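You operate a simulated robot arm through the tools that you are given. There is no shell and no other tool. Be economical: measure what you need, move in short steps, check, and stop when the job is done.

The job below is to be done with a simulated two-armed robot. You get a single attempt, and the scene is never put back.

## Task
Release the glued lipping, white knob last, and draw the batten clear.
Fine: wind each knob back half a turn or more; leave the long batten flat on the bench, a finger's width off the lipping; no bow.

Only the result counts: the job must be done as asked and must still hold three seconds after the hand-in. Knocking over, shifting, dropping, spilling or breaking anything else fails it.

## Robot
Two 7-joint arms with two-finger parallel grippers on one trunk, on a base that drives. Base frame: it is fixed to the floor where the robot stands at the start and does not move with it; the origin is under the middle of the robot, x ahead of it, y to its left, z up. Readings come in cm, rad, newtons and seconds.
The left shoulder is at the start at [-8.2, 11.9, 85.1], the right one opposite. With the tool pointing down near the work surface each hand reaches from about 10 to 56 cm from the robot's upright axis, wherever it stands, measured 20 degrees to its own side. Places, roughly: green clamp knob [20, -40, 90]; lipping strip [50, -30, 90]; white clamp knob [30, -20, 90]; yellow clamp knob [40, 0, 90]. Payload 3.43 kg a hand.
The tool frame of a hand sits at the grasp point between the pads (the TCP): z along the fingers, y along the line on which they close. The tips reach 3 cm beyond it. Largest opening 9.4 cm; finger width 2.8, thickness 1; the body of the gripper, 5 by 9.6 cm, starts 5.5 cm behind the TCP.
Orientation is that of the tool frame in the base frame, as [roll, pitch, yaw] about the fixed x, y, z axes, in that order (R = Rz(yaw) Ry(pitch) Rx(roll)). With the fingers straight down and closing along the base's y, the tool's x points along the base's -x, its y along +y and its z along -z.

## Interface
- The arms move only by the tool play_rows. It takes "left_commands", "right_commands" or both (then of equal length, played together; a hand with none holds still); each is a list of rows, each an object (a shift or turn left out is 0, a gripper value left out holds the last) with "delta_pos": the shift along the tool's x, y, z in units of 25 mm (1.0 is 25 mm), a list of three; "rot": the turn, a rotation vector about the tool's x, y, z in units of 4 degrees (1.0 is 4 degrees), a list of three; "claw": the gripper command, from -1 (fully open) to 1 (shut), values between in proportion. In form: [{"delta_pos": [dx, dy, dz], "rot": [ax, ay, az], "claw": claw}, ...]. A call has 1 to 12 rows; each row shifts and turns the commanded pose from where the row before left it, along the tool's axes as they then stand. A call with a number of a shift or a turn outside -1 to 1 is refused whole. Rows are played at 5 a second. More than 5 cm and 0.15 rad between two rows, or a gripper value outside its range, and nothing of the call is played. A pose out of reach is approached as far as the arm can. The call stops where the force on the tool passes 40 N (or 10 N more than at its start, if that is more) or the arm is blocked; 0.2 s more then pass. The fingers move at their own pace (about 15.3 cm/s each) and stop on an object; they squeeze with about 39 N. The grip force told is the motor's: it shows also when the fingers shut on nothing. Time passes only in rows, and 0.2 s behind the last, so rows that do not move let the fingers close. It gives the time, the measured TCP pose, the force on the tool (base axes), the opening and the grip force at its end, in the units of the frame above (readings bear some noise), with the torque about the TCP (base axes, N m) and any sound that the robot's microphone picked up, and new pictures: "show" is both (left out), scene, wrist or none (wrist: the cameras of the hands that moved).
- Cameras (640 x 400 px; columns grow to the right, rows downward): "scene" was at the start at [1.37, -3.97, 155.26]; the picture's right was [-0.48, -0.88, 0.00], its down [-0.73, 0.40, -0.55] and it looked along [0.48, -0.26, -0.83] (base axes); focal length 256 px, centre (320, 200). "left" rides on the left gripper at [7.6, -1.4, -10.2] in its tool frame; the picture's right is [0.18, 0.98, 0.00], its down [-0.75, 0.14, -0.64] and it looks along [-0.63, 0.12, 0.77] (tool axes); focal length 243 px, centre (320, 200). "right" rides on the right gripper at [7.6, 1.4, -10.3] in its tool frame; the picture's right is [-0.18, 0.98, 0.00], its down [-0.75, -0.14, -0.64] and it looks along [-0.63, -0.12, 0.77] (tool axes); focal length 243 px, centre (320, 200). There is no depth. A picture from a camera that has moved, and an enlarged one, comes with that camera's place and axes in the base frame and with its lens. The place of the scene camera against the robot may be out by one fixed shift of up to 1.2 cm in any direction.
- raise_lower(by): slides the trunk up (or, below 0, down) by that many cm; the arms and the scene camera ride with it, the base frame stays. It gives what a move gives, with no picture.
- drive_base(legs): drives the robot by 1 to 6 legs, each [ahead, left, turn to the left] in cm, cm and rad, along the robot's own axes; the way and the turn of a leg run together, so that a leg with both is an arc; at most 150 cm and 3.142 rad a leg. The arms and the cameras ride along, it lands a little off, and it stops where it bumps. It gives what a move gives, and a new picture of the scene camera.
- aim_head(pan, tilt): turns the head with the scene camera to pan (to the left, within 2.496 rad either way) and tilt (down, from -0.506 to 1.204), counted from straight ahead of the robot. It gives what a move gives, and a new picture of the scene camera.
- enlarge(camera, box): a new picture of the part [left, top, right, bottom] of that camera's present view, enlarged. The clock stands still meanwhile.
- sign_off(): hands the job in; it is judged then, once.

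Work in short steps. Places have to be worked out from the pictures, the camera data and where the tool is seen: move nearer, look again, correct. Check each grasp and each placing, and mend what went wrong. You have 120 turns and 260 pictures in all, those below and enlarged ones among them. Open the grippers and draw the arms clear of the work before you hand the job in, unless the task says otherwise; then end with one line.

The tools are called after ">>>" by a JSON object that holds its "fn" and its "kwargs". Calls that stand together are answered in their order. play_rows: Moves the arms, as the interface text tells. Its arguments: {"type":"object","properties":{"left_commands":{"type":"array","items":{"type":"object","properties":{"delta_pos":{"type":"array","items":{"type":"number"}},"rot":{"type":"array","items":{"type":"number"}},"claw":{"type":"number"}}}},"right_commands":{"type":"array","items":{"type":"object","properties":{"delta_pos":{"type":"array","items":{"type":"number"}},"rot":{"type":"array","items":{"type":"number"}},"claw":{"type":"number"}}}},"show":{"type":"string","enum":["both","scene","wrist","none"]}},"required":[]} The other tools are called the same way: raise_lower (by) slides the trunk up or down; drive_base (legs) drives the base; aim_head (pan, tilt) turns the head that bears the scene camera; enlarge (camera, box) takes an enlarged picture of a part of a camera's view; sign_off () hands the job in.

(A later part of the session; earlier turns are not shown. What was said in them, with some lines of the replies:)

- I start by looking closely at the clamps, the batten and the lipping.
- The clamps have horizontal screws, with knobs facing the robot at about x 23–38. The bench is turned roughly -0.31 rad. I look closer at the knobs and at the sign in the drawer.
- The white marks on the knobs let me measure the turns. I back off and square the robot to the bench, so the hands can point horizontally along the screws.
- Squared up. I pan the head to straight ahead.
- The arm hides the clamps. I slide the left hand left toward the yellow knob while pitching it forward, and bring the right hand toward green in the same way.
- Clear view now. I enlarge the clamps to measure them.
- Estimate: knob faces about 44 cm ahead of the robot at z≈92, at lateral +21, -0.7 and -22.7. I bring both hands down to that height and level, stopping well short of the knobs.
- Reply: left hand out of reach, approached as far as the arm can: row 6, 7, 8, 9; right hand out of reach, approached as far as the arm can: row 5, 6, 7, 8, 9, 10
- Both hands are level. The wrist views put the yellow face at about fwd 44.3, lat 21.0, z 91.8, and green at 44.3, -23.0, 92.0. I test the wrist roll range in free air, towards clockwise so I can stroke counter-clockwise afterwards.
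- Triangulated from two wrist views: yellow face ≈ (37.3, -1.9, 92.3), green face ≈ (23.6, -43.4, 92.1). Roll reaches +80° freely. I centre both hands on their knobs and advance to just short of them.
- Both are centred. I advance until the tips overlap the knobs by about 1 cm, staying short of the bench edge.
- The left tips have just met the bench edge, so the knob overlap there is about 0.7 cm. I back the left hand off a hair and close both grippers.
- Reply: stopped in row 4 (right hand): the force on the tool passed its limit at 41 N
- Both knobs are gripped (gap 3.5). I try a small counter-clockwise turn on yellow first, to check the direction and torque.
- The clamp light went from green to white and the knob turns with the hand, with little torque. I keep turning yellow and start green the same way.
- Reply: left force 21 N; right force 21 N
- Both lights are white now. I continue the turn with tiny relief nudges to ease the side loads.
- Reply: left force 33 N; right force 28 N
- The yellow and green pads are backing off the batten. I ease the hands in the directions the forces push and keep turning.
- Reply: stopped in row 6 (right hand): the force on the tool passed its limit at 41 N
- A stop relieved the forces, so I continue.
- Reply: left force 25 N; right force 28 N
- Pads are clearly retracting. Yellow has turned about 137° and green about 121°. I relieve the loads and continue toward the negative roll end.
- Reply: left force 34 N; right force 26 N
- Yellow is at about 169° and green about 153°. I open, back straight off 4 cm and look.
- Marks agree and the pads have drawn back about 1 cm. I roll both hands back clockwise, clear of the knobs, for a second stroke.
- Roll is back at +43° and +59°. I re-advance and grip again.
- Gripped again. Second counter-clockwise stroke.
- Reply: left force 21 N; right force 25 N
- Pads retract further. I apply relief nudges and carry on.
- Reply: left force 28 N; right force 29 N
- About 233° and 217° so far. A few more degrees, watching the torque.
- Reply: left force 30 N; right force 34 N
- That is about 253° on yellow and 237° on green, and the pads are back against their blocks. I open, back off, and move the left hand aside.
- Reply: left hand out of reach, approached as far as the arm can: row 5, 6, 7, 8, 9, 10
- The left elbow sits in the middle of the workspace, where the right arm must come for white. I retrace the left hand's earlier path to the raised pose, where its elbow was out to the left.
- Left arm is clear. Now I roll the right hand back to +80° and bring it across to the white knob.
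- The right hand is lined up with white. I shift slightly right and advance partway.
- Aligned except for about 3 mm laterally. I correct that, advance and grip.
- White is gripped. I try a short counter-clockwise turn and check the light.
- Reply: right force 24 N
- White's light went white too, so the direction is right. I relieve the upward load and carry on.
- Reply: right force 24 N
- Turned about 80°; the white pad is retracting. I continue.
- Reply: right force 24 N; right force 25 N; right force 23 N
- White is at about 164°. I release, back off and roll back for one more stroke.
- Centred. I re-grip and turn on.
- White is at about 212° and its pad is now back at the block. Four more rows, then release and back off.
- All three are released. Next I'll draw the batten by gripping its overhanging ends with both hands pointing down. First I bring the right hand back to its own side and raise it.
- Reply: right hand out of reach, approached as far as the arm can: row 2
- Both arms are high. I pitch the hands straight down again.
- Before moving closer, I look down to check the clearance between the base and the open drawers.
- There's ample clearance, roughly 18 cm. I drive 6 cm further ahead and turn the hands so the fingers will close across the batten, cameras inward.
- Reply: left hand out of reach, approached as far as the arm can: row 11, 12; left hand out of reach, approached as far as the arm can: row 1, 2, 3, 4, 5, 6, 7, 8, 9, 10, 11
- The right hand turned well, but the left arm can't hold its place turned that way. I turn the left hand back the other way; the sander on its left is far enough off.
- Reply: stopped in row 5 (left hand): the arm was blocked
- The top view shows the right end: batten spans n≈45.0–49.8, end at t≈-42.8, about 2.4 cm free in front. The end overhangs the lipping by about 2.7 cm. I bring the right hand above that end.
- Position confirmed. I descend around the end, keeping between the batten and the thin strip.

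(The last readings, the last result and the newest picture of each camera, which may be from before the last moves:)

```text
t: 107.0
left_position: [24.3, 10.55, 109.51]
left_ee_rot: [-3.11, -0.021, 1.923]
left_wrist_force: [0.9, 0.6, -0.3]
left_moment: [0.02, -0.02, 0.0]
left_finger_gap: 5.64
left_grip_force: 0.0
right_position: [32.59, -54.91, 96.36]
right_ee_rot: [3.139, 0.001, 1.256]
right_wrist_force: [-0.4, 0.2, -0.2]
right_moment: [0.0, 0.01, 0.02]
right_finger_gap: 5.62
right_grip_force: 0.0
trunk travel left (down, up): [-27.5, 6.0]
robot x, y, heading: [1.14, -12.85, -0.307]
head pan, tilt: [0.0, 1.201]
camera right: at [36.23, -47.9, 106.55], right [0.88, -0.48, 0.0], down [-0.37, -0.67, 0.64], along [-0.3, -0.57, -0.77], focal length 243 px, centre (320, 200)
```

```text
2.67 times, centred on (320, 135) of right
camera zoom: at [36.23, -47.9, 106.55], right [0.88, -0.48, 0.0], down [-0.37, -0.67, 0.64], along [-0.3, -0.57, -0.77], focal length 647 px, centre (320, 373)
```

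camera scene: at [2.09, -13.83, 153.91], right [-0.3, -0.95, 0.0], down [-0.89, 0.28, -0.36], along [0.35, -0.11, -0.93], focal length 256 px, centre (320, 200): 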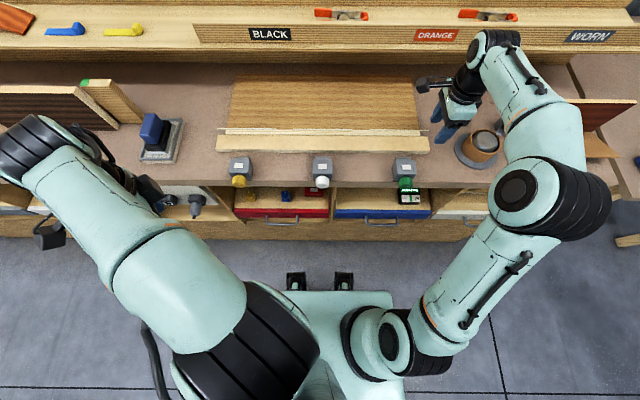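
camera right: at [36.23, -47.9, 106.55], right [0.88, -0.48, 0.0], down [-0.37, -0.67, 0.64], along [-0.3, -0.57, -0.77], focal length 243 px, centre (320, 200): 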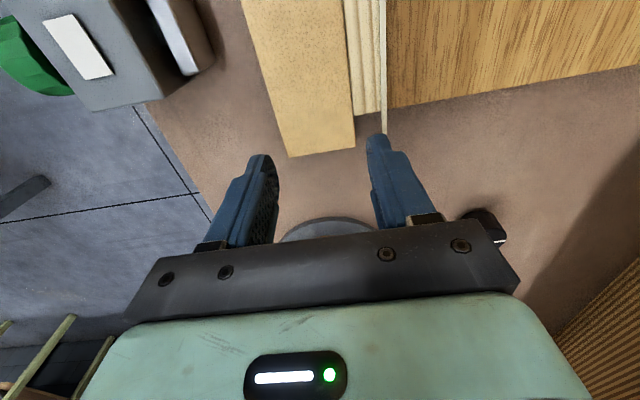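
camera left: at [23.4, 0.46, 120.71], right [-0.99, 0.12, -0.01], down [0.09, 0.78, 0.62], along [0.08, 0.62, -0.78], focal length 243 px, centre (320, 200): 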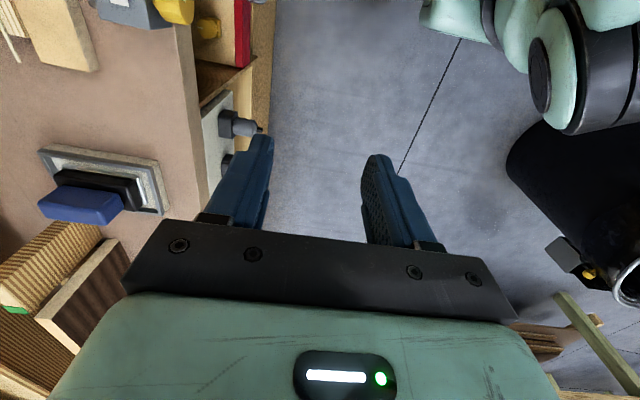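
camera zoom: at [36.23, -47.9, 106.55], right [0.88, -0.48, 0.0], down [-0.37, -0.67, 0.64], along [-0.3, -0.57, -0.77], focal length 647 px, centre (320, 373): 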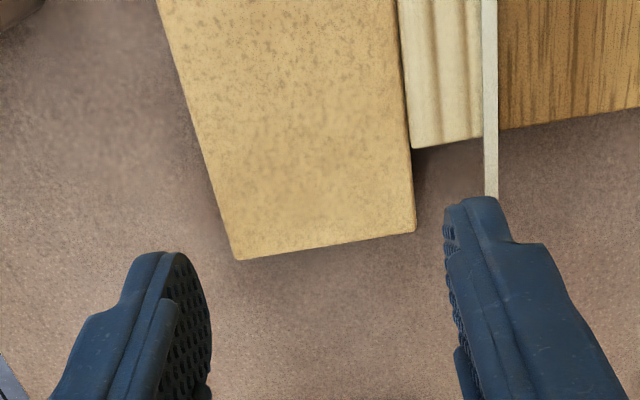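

The rear finger has only about 3 mm to the thin strip, so I narrow the opening slightly, nudge back, and descend the rest.

>>> {"fn": "play_rows", "kwargs": {"right_commands": [{"delta_pos": [0, -0.05, 0], "claw": -0.14}, {"delta_pos": [0, 0, 0.5]}, {"delta_pos": [0, 0, 0.5]}], "show": "wrist"}}

>>> {"fn": "enlarge", "kwargs": {"camera": "right", "box": [200, 60, 440, 210]}}

```text
t: 107.8
left_position: [24.27, 10.55, 109.43]
left_ee_rot: [-3.11, -0.021, 1.924]
left_wrist_force: [0.5, 0.0, 0.1]
left_moment: [0.03, -0.02, -0.02]
left_finger_gap: 5.66
left_grip_force: 0.0
right_position: [32.48, -54.7, 93.82]
right_ee_rot: [3.139, 0.001, 1.255]
right_wrist_force: [0.2, 0.1, -0.5]
right_moment: [0.01, 0.02, -0.02]
right_finger_gap: 5.39
right_grip_force: 0.1
trunk travel left (down, up): [-27.5, 6.0]
robot x, y, heading: [1.36, -12.74, -0.31]
head pan, tilt: [0.0, 1.201]
camera right: at [36.12, -47.82, 104.04], right [0.88, -0.48, 0.0], down [-0.37, -0.67, 0.64], along [-0.31, -0.57, -0.77], focal length 243 px, centre (320, 200)
```

right: 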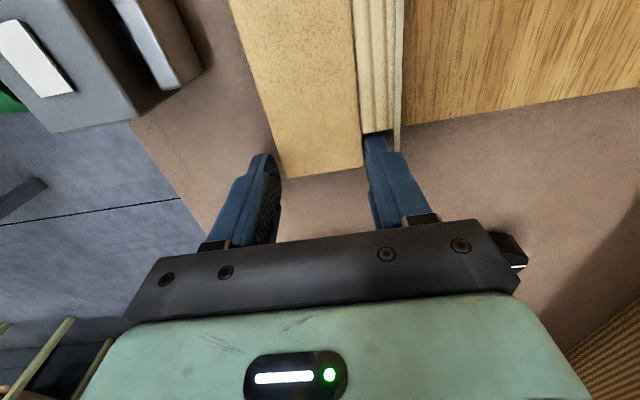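

```text
2.67 times, centred on (320, 135) of right
camera zoom: at [36.12, -47.82, 104.04], right [0.88, -0.48, 0.0], down [-0.37, -0.67, 0.64], along [-0.31, -0.57, -0.77], focal length 647 px, centre (320, 373)
```

zoom: 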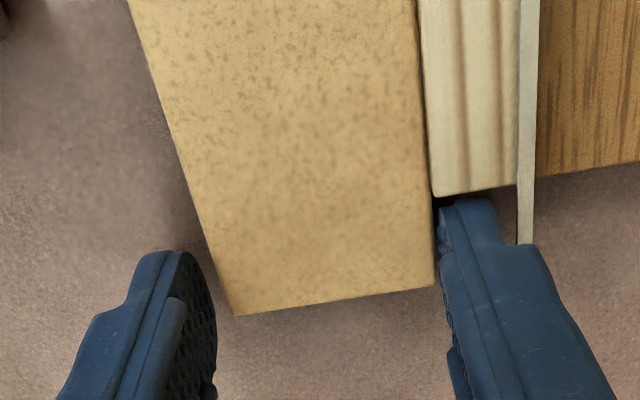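

The fingers straddle the end with no contact. I close gently.

>>> {"fn": "play_rows", "kwargs": {"right_commands": [{"claw": 0.0}, {"claw": 0.3}, {}], "show": "wrist"}}

>>> {"fn": "enlarge", "kwargs": {"camera": "scene", "box": [200, 110, 450, 220]}}

```text
t: 108.5
left_position: [24.27, 10.57, 109.43]
left_ee_rot: [-3.11, -0.018, 1.923]
left_wrist_force: [-0.1, 0.3, 0.5]
left_moment: [0.01, 0.0, 0.02]
left_finger_gap: 5.65
left_grip_force: 0.1
right_position: [32.39, -54.81, 93.77]
right_ee_rot: [3.138, 0.002, 1.257]
right_wrist_force: [0.8, 0.4, 0.5]
right_moment: [-0.04, -0.04, -0.25]
right_finger_gap: 4.75
right_grip_force: 38.7
trunk travel left (down, up): [-27.5, 6.0]
robot x, y, heading: [1.14, -13.15, -0.308]
head pan, tilt: [0.0, 1.201]
camera right: at [36.13, -47.83, 104.05], right [0.88, -0.48, 0.0], down [-0.37, -0.67, 0.64], along [-0.31, -0.57, -0.77], focal length 243 px, centre (320, 200)
```

right: 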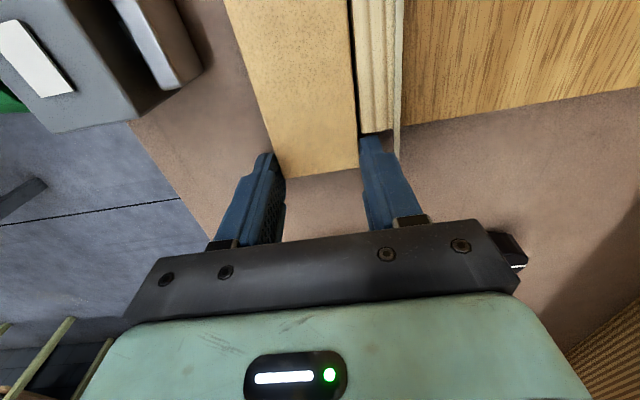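

```text
2.56 times, centred on (325, 165) of scene
camera zoom: at [2.09, -13.81, 153.9], right [-0.3, -0.95, 0.0], down [-0.89, 0.28, -0.36], along [0.35, -0.11, -0.93], focal length 654 px, centre (307, 290)
```

zoom: 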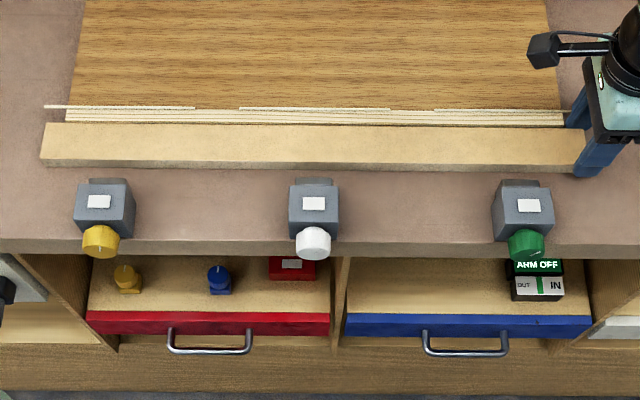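

Gripped at 4.75 cm. I squeeze fully and draw back slowly, about 1.2 cm.

>>> {"fn": "play_rows", "kwargs": {"right_commands": [{"claw": 1}, {"delta_pos": [0, -0.1, 0]}, {"delta_pos": [0, -0.1, 0]}, {"delta_pos": [0, -0.1, 0]}, {"delta_pos": [0, -0.1, 0]}, {"delta_pos": [0, -0.1, 0]}], "show": "wrist"}}

>>> {"fn": "enlarge", "kwargs": {"camera": "scene", "box": [200, 110, 450, 220]}}

```text
t: 110.0
left_position: [24.22, 10.57, 109.54]
left_ee_rot: [-3.11, -0.019, 1.92]
left_wrist_force: [-0.3, 0.8, -0.1]
left_moment: [-0.03, -0.01, -0.04]
left_finger_gap: 5.63
left_grip_force: 0.0
right_position: [31.1, -54.43, 93.86]
right_ee_rot: [3.138, 0.003, 1.257]
right_wrist_force: [0.8, -0.5, 0.5]
right_moment: [-0.04, 0.04, -0.37]
right_finger_gap: 4.76
right_grip_force: 39.1
trunk travel left (down, up): [-27.5, 6.0]
robot x, y, heading: [1.31, -12.64, -0.308]
head pan, tilt: [0.0, 1.201]
camera right: at [34.89, -47.44, 104.05], right [0.88, -0.48, 0.0], down [-0.37, -0.67, 0.64], along [-0.3, -0.57, -0.77], focal length 243 px, centre (320, 200)
```

right: 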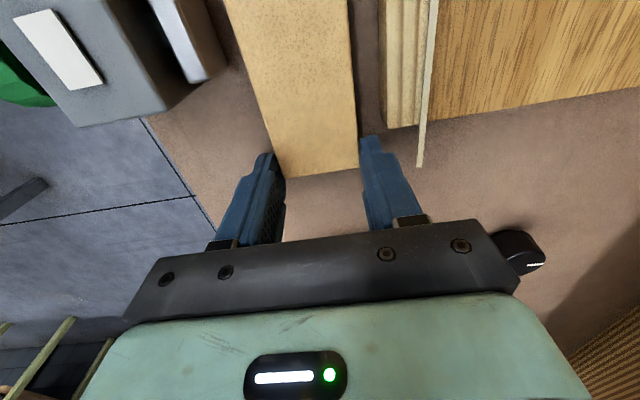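

```text
2.56 times, centred on (325, 165) of scene
camera zoom: at [2.09, -13.82, 153.91], right [-0.3, -0.95, 0.0], down [-0.89, 0.28, -0.36], along [0.35, -0.11, -0.93], focal length 654 px, centre (307, 290)
```

zoom: 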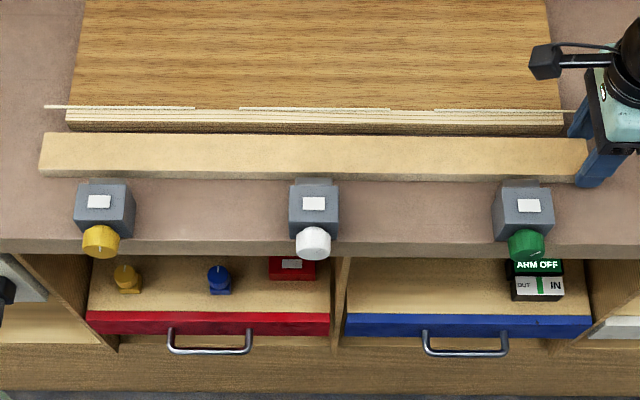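

The whole batten translated parallel, with a gap of about 1.4 cm. I draw another 4 mm, then open slowly.

>>> {"fn": "play_rows", "kwargs": {"right_commands": [{"delta_pos": [0, -0.09, 0]}, {"delta_pos": [0, -0.09, 0]}, {}], "show": "wrist"}}

>>> {"fn": "enlarge", "kwargs": {"camera": "scene", "box": [200, 120, 330, 205]}}

>>> {"fn": "enlarge", "kwargs": {"camera": "scene", "box": [320, 120, 450, 205]}}

```text
t: 110.8
left_position: [24.32, 10.58, 109.57]
left_ee_rot: [-3.11, -0.02, 1.923]
left_wrist_force: [-0.6, 0.3, 0.3]
left_moment: [-0.02, 0.01, -0.01]
left_finger_gap: 5.63
left_grip_force: 0.0
right_position: [30.67, -54.36, 93.77]
right_ee_rot: [3.135, 0.001, 1.255]
right_wrist_force: [2.0, -1.0, 2.1]
right_moment: [0.31, -0.02, -0.62]
right_finger_gap: 4.77
right_grip_force: 39.1
trunk travel left (down, up): [-27.5, 6.0]
robot x, y, heading: [1.18, -13.19, -0.304]
head pan, tilt: [0.0, 1.201]
camera right: at [34.41, -47.39, 104.05], right [0.88, -0.48, 0.0], down [-0.37, -0.67, 0.64], along [-0.31, -0.57, -0.77], focal length 243 px, centre (320, 200)
```

right: 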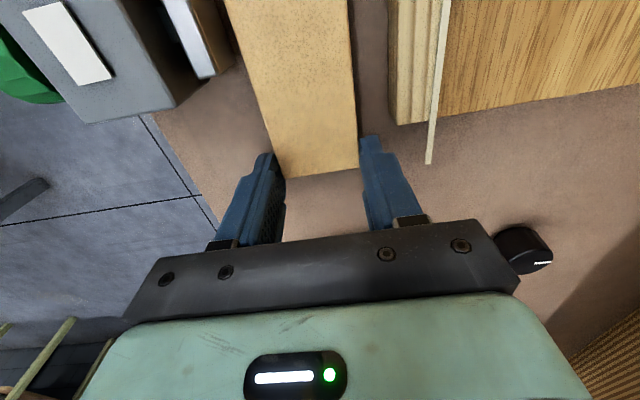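

```text
4.71 times, centred on (265, 162) of scene
camera zoom: at [2.1, -13.83, 153.91], right [-0.3, -0.95, 0.0], down [-0.89, 0.28, -0.36], along [0.35, -0.11, -0.93], focal length 1202 px, centre (579, 376)
```

zoom: 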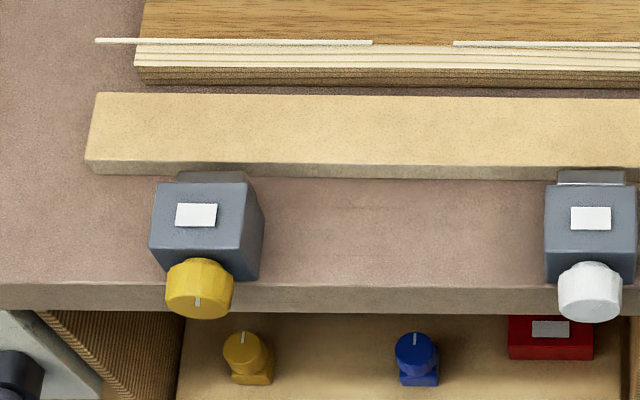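

```text
4.71 times, centred on (385, 162) of scene
camera zoom: at [2.1, -13.83, 153.91], right [-0.3, -0.95, 0.0], down [-0.89, 0.28, -0.36], along [0.35, -0.11, -0.93], focal length 1202 px, centre (14, 376)
```

zoom: 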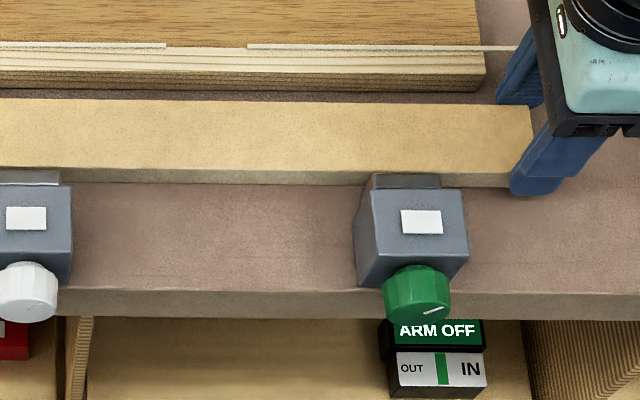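

The batten lies parallel, with a gap of about 1.8–2.1 cm along its length, flat on the bench. I open just enough and lift straight up.

>>> {"fn": "play_rows", "kwargs": {"right_commands": [{"claw": -0.14}, {}, {"delta_pos": [0, 0, -0.5]}, {"delta_pos": [0, 0, -1]}, {"delta_pos": [0, 0, -1]}, {"delta_pos": [0, 0, -1]}, {"delta_pos": [0, 0, -1]}, {"delta_pos": [0, 0, -1]}, {"delta_pos": [0, 0, -1]}, {"delta_pos": [0, 0, -1]}, {"delta_pos": [0, 0, -1]}]}}

>>> {"fn": "enlarge", "kwargs": {"camera": "scene", "box": [200, 110, 450, 220]}}

>>> {"fn": "enlarge", "kwargs": {"camera": "right", "box": [240, 0, 480, 150]}}

```text
t: 113.2
left_position: [24.33, 10.51, 109.48]
left_ee_rot: [-3.111, -0.02, 1.922]
left_wrist_force: [-0.5, 0.0, -0.2]
left_moment: [0.01, 0.0, 0.0]
left_finger_gap: 5.65
left_grip_force: 0.0
right_position: [30.75, -54.12, 114.91]
right_ee_rot: [3.138, 0.003, 1.257]
right_wrist_force: [0.5, -0.6, -0.7]
right_moment: [0.04, 0.05, -0.03]
right_finger_gap: 5.36
right_grip_force: 0.0
trunk travel left (down, up): [-27.5, 6.0]
robot x, y, heading: [1.53, -12.71, -0.309]
head pan, tilt: [0.0, 1.201]
camera scene: at [2.1, -13.8, 153.9], right [-0.3, -0.95, 0.0], down [-0.89, 0.28, -0.36], along [0.35, -0.11, -0.93], focal length 256 px, centre (320, 200)
camera right: at [34.53, -47.24, 125.28], right [0.88, -0.48, 0.0], down [-0.37, -0.67, 0.64], along [-0.31, -0.57, -0.77], focal length 243 px, centre (320, 200)
```

scene: 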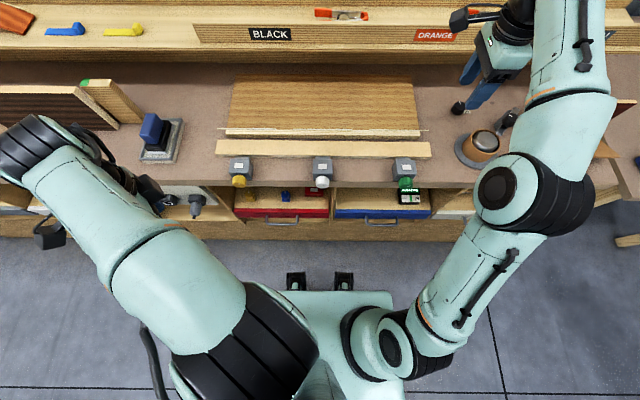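
right: 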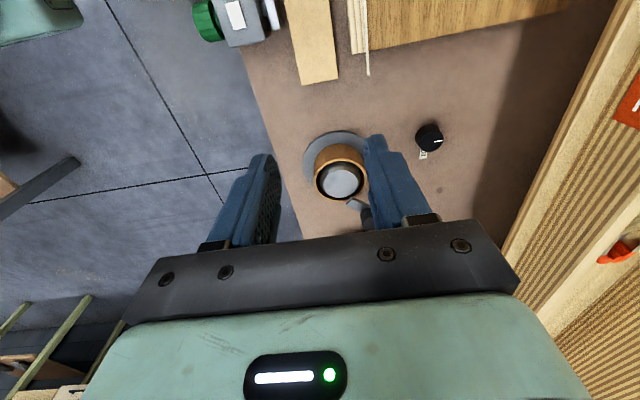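

```text
2.56 times, centred on (325, 165) of scene
camera zoom: at [2.1, -13.8, 153.9], right [-0.3, -0.95, 0.0], down [-0.89, 0.28, -0.36], along [0.35, -0.11, -0.93], focal length 654 px, centre (307, 290)
```

zoom: 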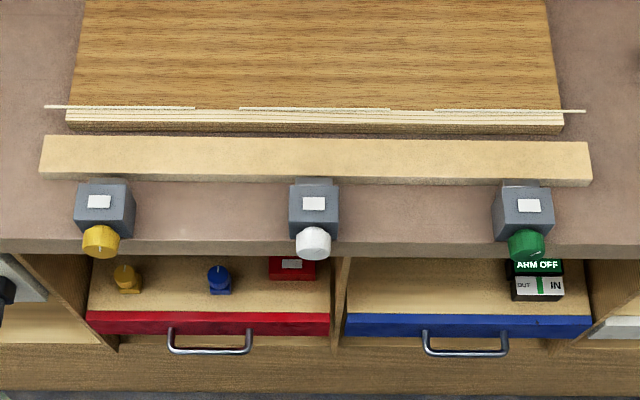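

```text
2.67 times, centred on (360, 75) of right
camera zoom: at [34.53, -47.24, 125.28], right [0.88, -0.48, 0.0], down [-0.37, -0.67, 0.64], along [-0.31, -0.57, -0.77], focal length 647 px, centre (213, 533)
```

zoom: 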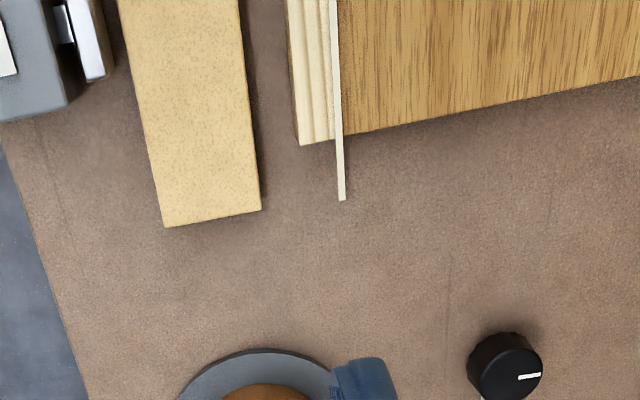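

The batten is flat, straight and a finger's width off. The knob marks confirm about 210–250° back on each, all lights white. I draw the right hand back clear and open both grippers.

>>> {"fn": "play_rows", "kwargs": {"right_commands": [{"delta_pos": [0, -1, 0], "claw": -1}, {"delta_pos": [0, -1, 0]}, {"delta_pos": [0, -1, 0]}, {"delta_pos": [0, -1, 0]}, {"delta_pos": [0, -1, 0]}, {"delta_pos": [0, -1, 0]}, {}], "show": "none"}}

>>> {"fn": "drive_base", "kwargs": {"legs": [[-10, 0, 0]]}}

>>> {"fn": "enlarge", "kwargs": {"camera": "scene", "box": [180, 50, 480, 200]}}

```text
t: 114.8
left_position: [24.43, 10.51, 109.47]
left_ee_rot: [-3.11, -0.02, 1.921]
left_wrist_force: [-0.4, -0.6, -0.5]
left_moment: [0.0, -0.02, 0.0]
left_finger_gap: 5.65
left_grip_force: 0.0
right_position: [16.46, -49.85, 114.94]
right_ee_rot: [3.14, 0.003, 1.257]
right_wrist_force: [0.3, -0.8, -0.8]
right_moment: [0.01, 0.01, 0.05]
right_finger_gap: 9.41
right_grip_force: 0.0
trunk travel left (down, up): [-27.5, 6.0]
robot x, y, heading: [1.23, -13.03, -0.307]
head pan, tilt: [0.0, 1.201]
```

```text
t: 115.9
left_position: [14.95, 13.64, 109.59]
left_ee_rot: [-3.11, -0.019, 1.922]
left_wrist_force: [0.9, 0.4, 0.7]
left_moment: [0.01, -0.01, 0.02]
left_finger_gap: 5.62
left_grip_force: 0.1
right_position: [7.2, -46.83, 115.07]
right_ee_rot: [3.138, 0.001, 1.257]
right_wrist_force: [-0.7, -0.3, 0.3]
right_moment: [0.0, -0.02, 0.02]
right_finger_gap: 9.4
right_grip_force: 0.0
trunk travel left (down, up): [-27.5, 6.0]
robot x, y, heading: [-7.93, -9.99, -0.307]
head pan, tilt: [0.0, 1.201]
camera scene: at [-7.3, -10.83, 153.91], right [-0.3, -0.95, 0.0], down [-0.89, 0.28, -0.36], along [0.35, -0.11, -0.93], focal length 256 px, centre (320, 200)
```

scene: 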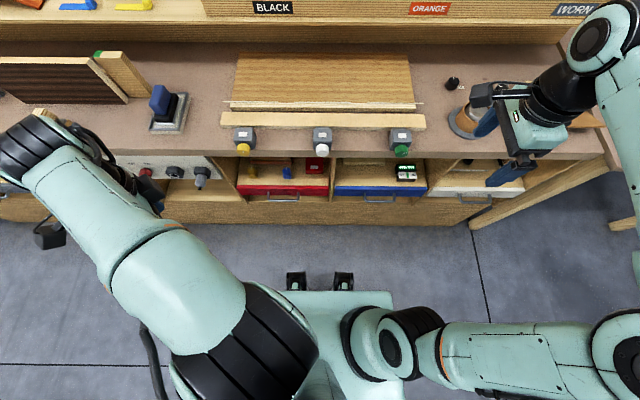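

```text
2.13 times, centred on (330, 125) of scene
camera zoom: at [-7.3, -10.83, 153.91], right [-0.3, -0.95, 0.0], down [-0.89, 0.28, -0.36], along [0.35, -0.11, -0.93], focal length 545 px, centre (299, 360)
```

zoom: 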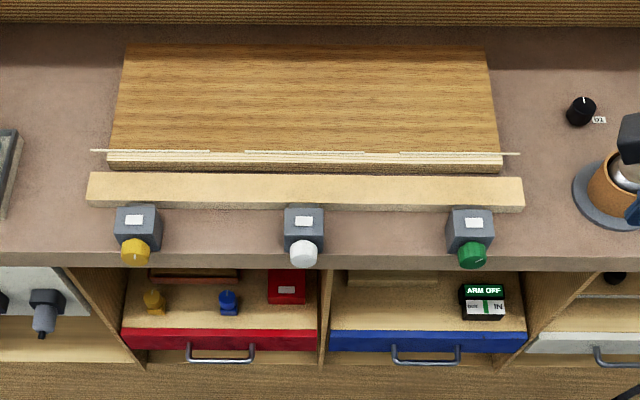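

The work is finished and both hands are clear, so I hand in.

>>> {"fn": "sign_off", "kwargs": {}}

```text
The job is handed in.
```

I wound back all three knobs, white last, by my count about 250° on yellow, 235° on green and 225° on white. I then drew the batten about 2 cm off the lipping, and it lies flat and straight on the bench. I saw nothing else move, and both hands are open and clear.
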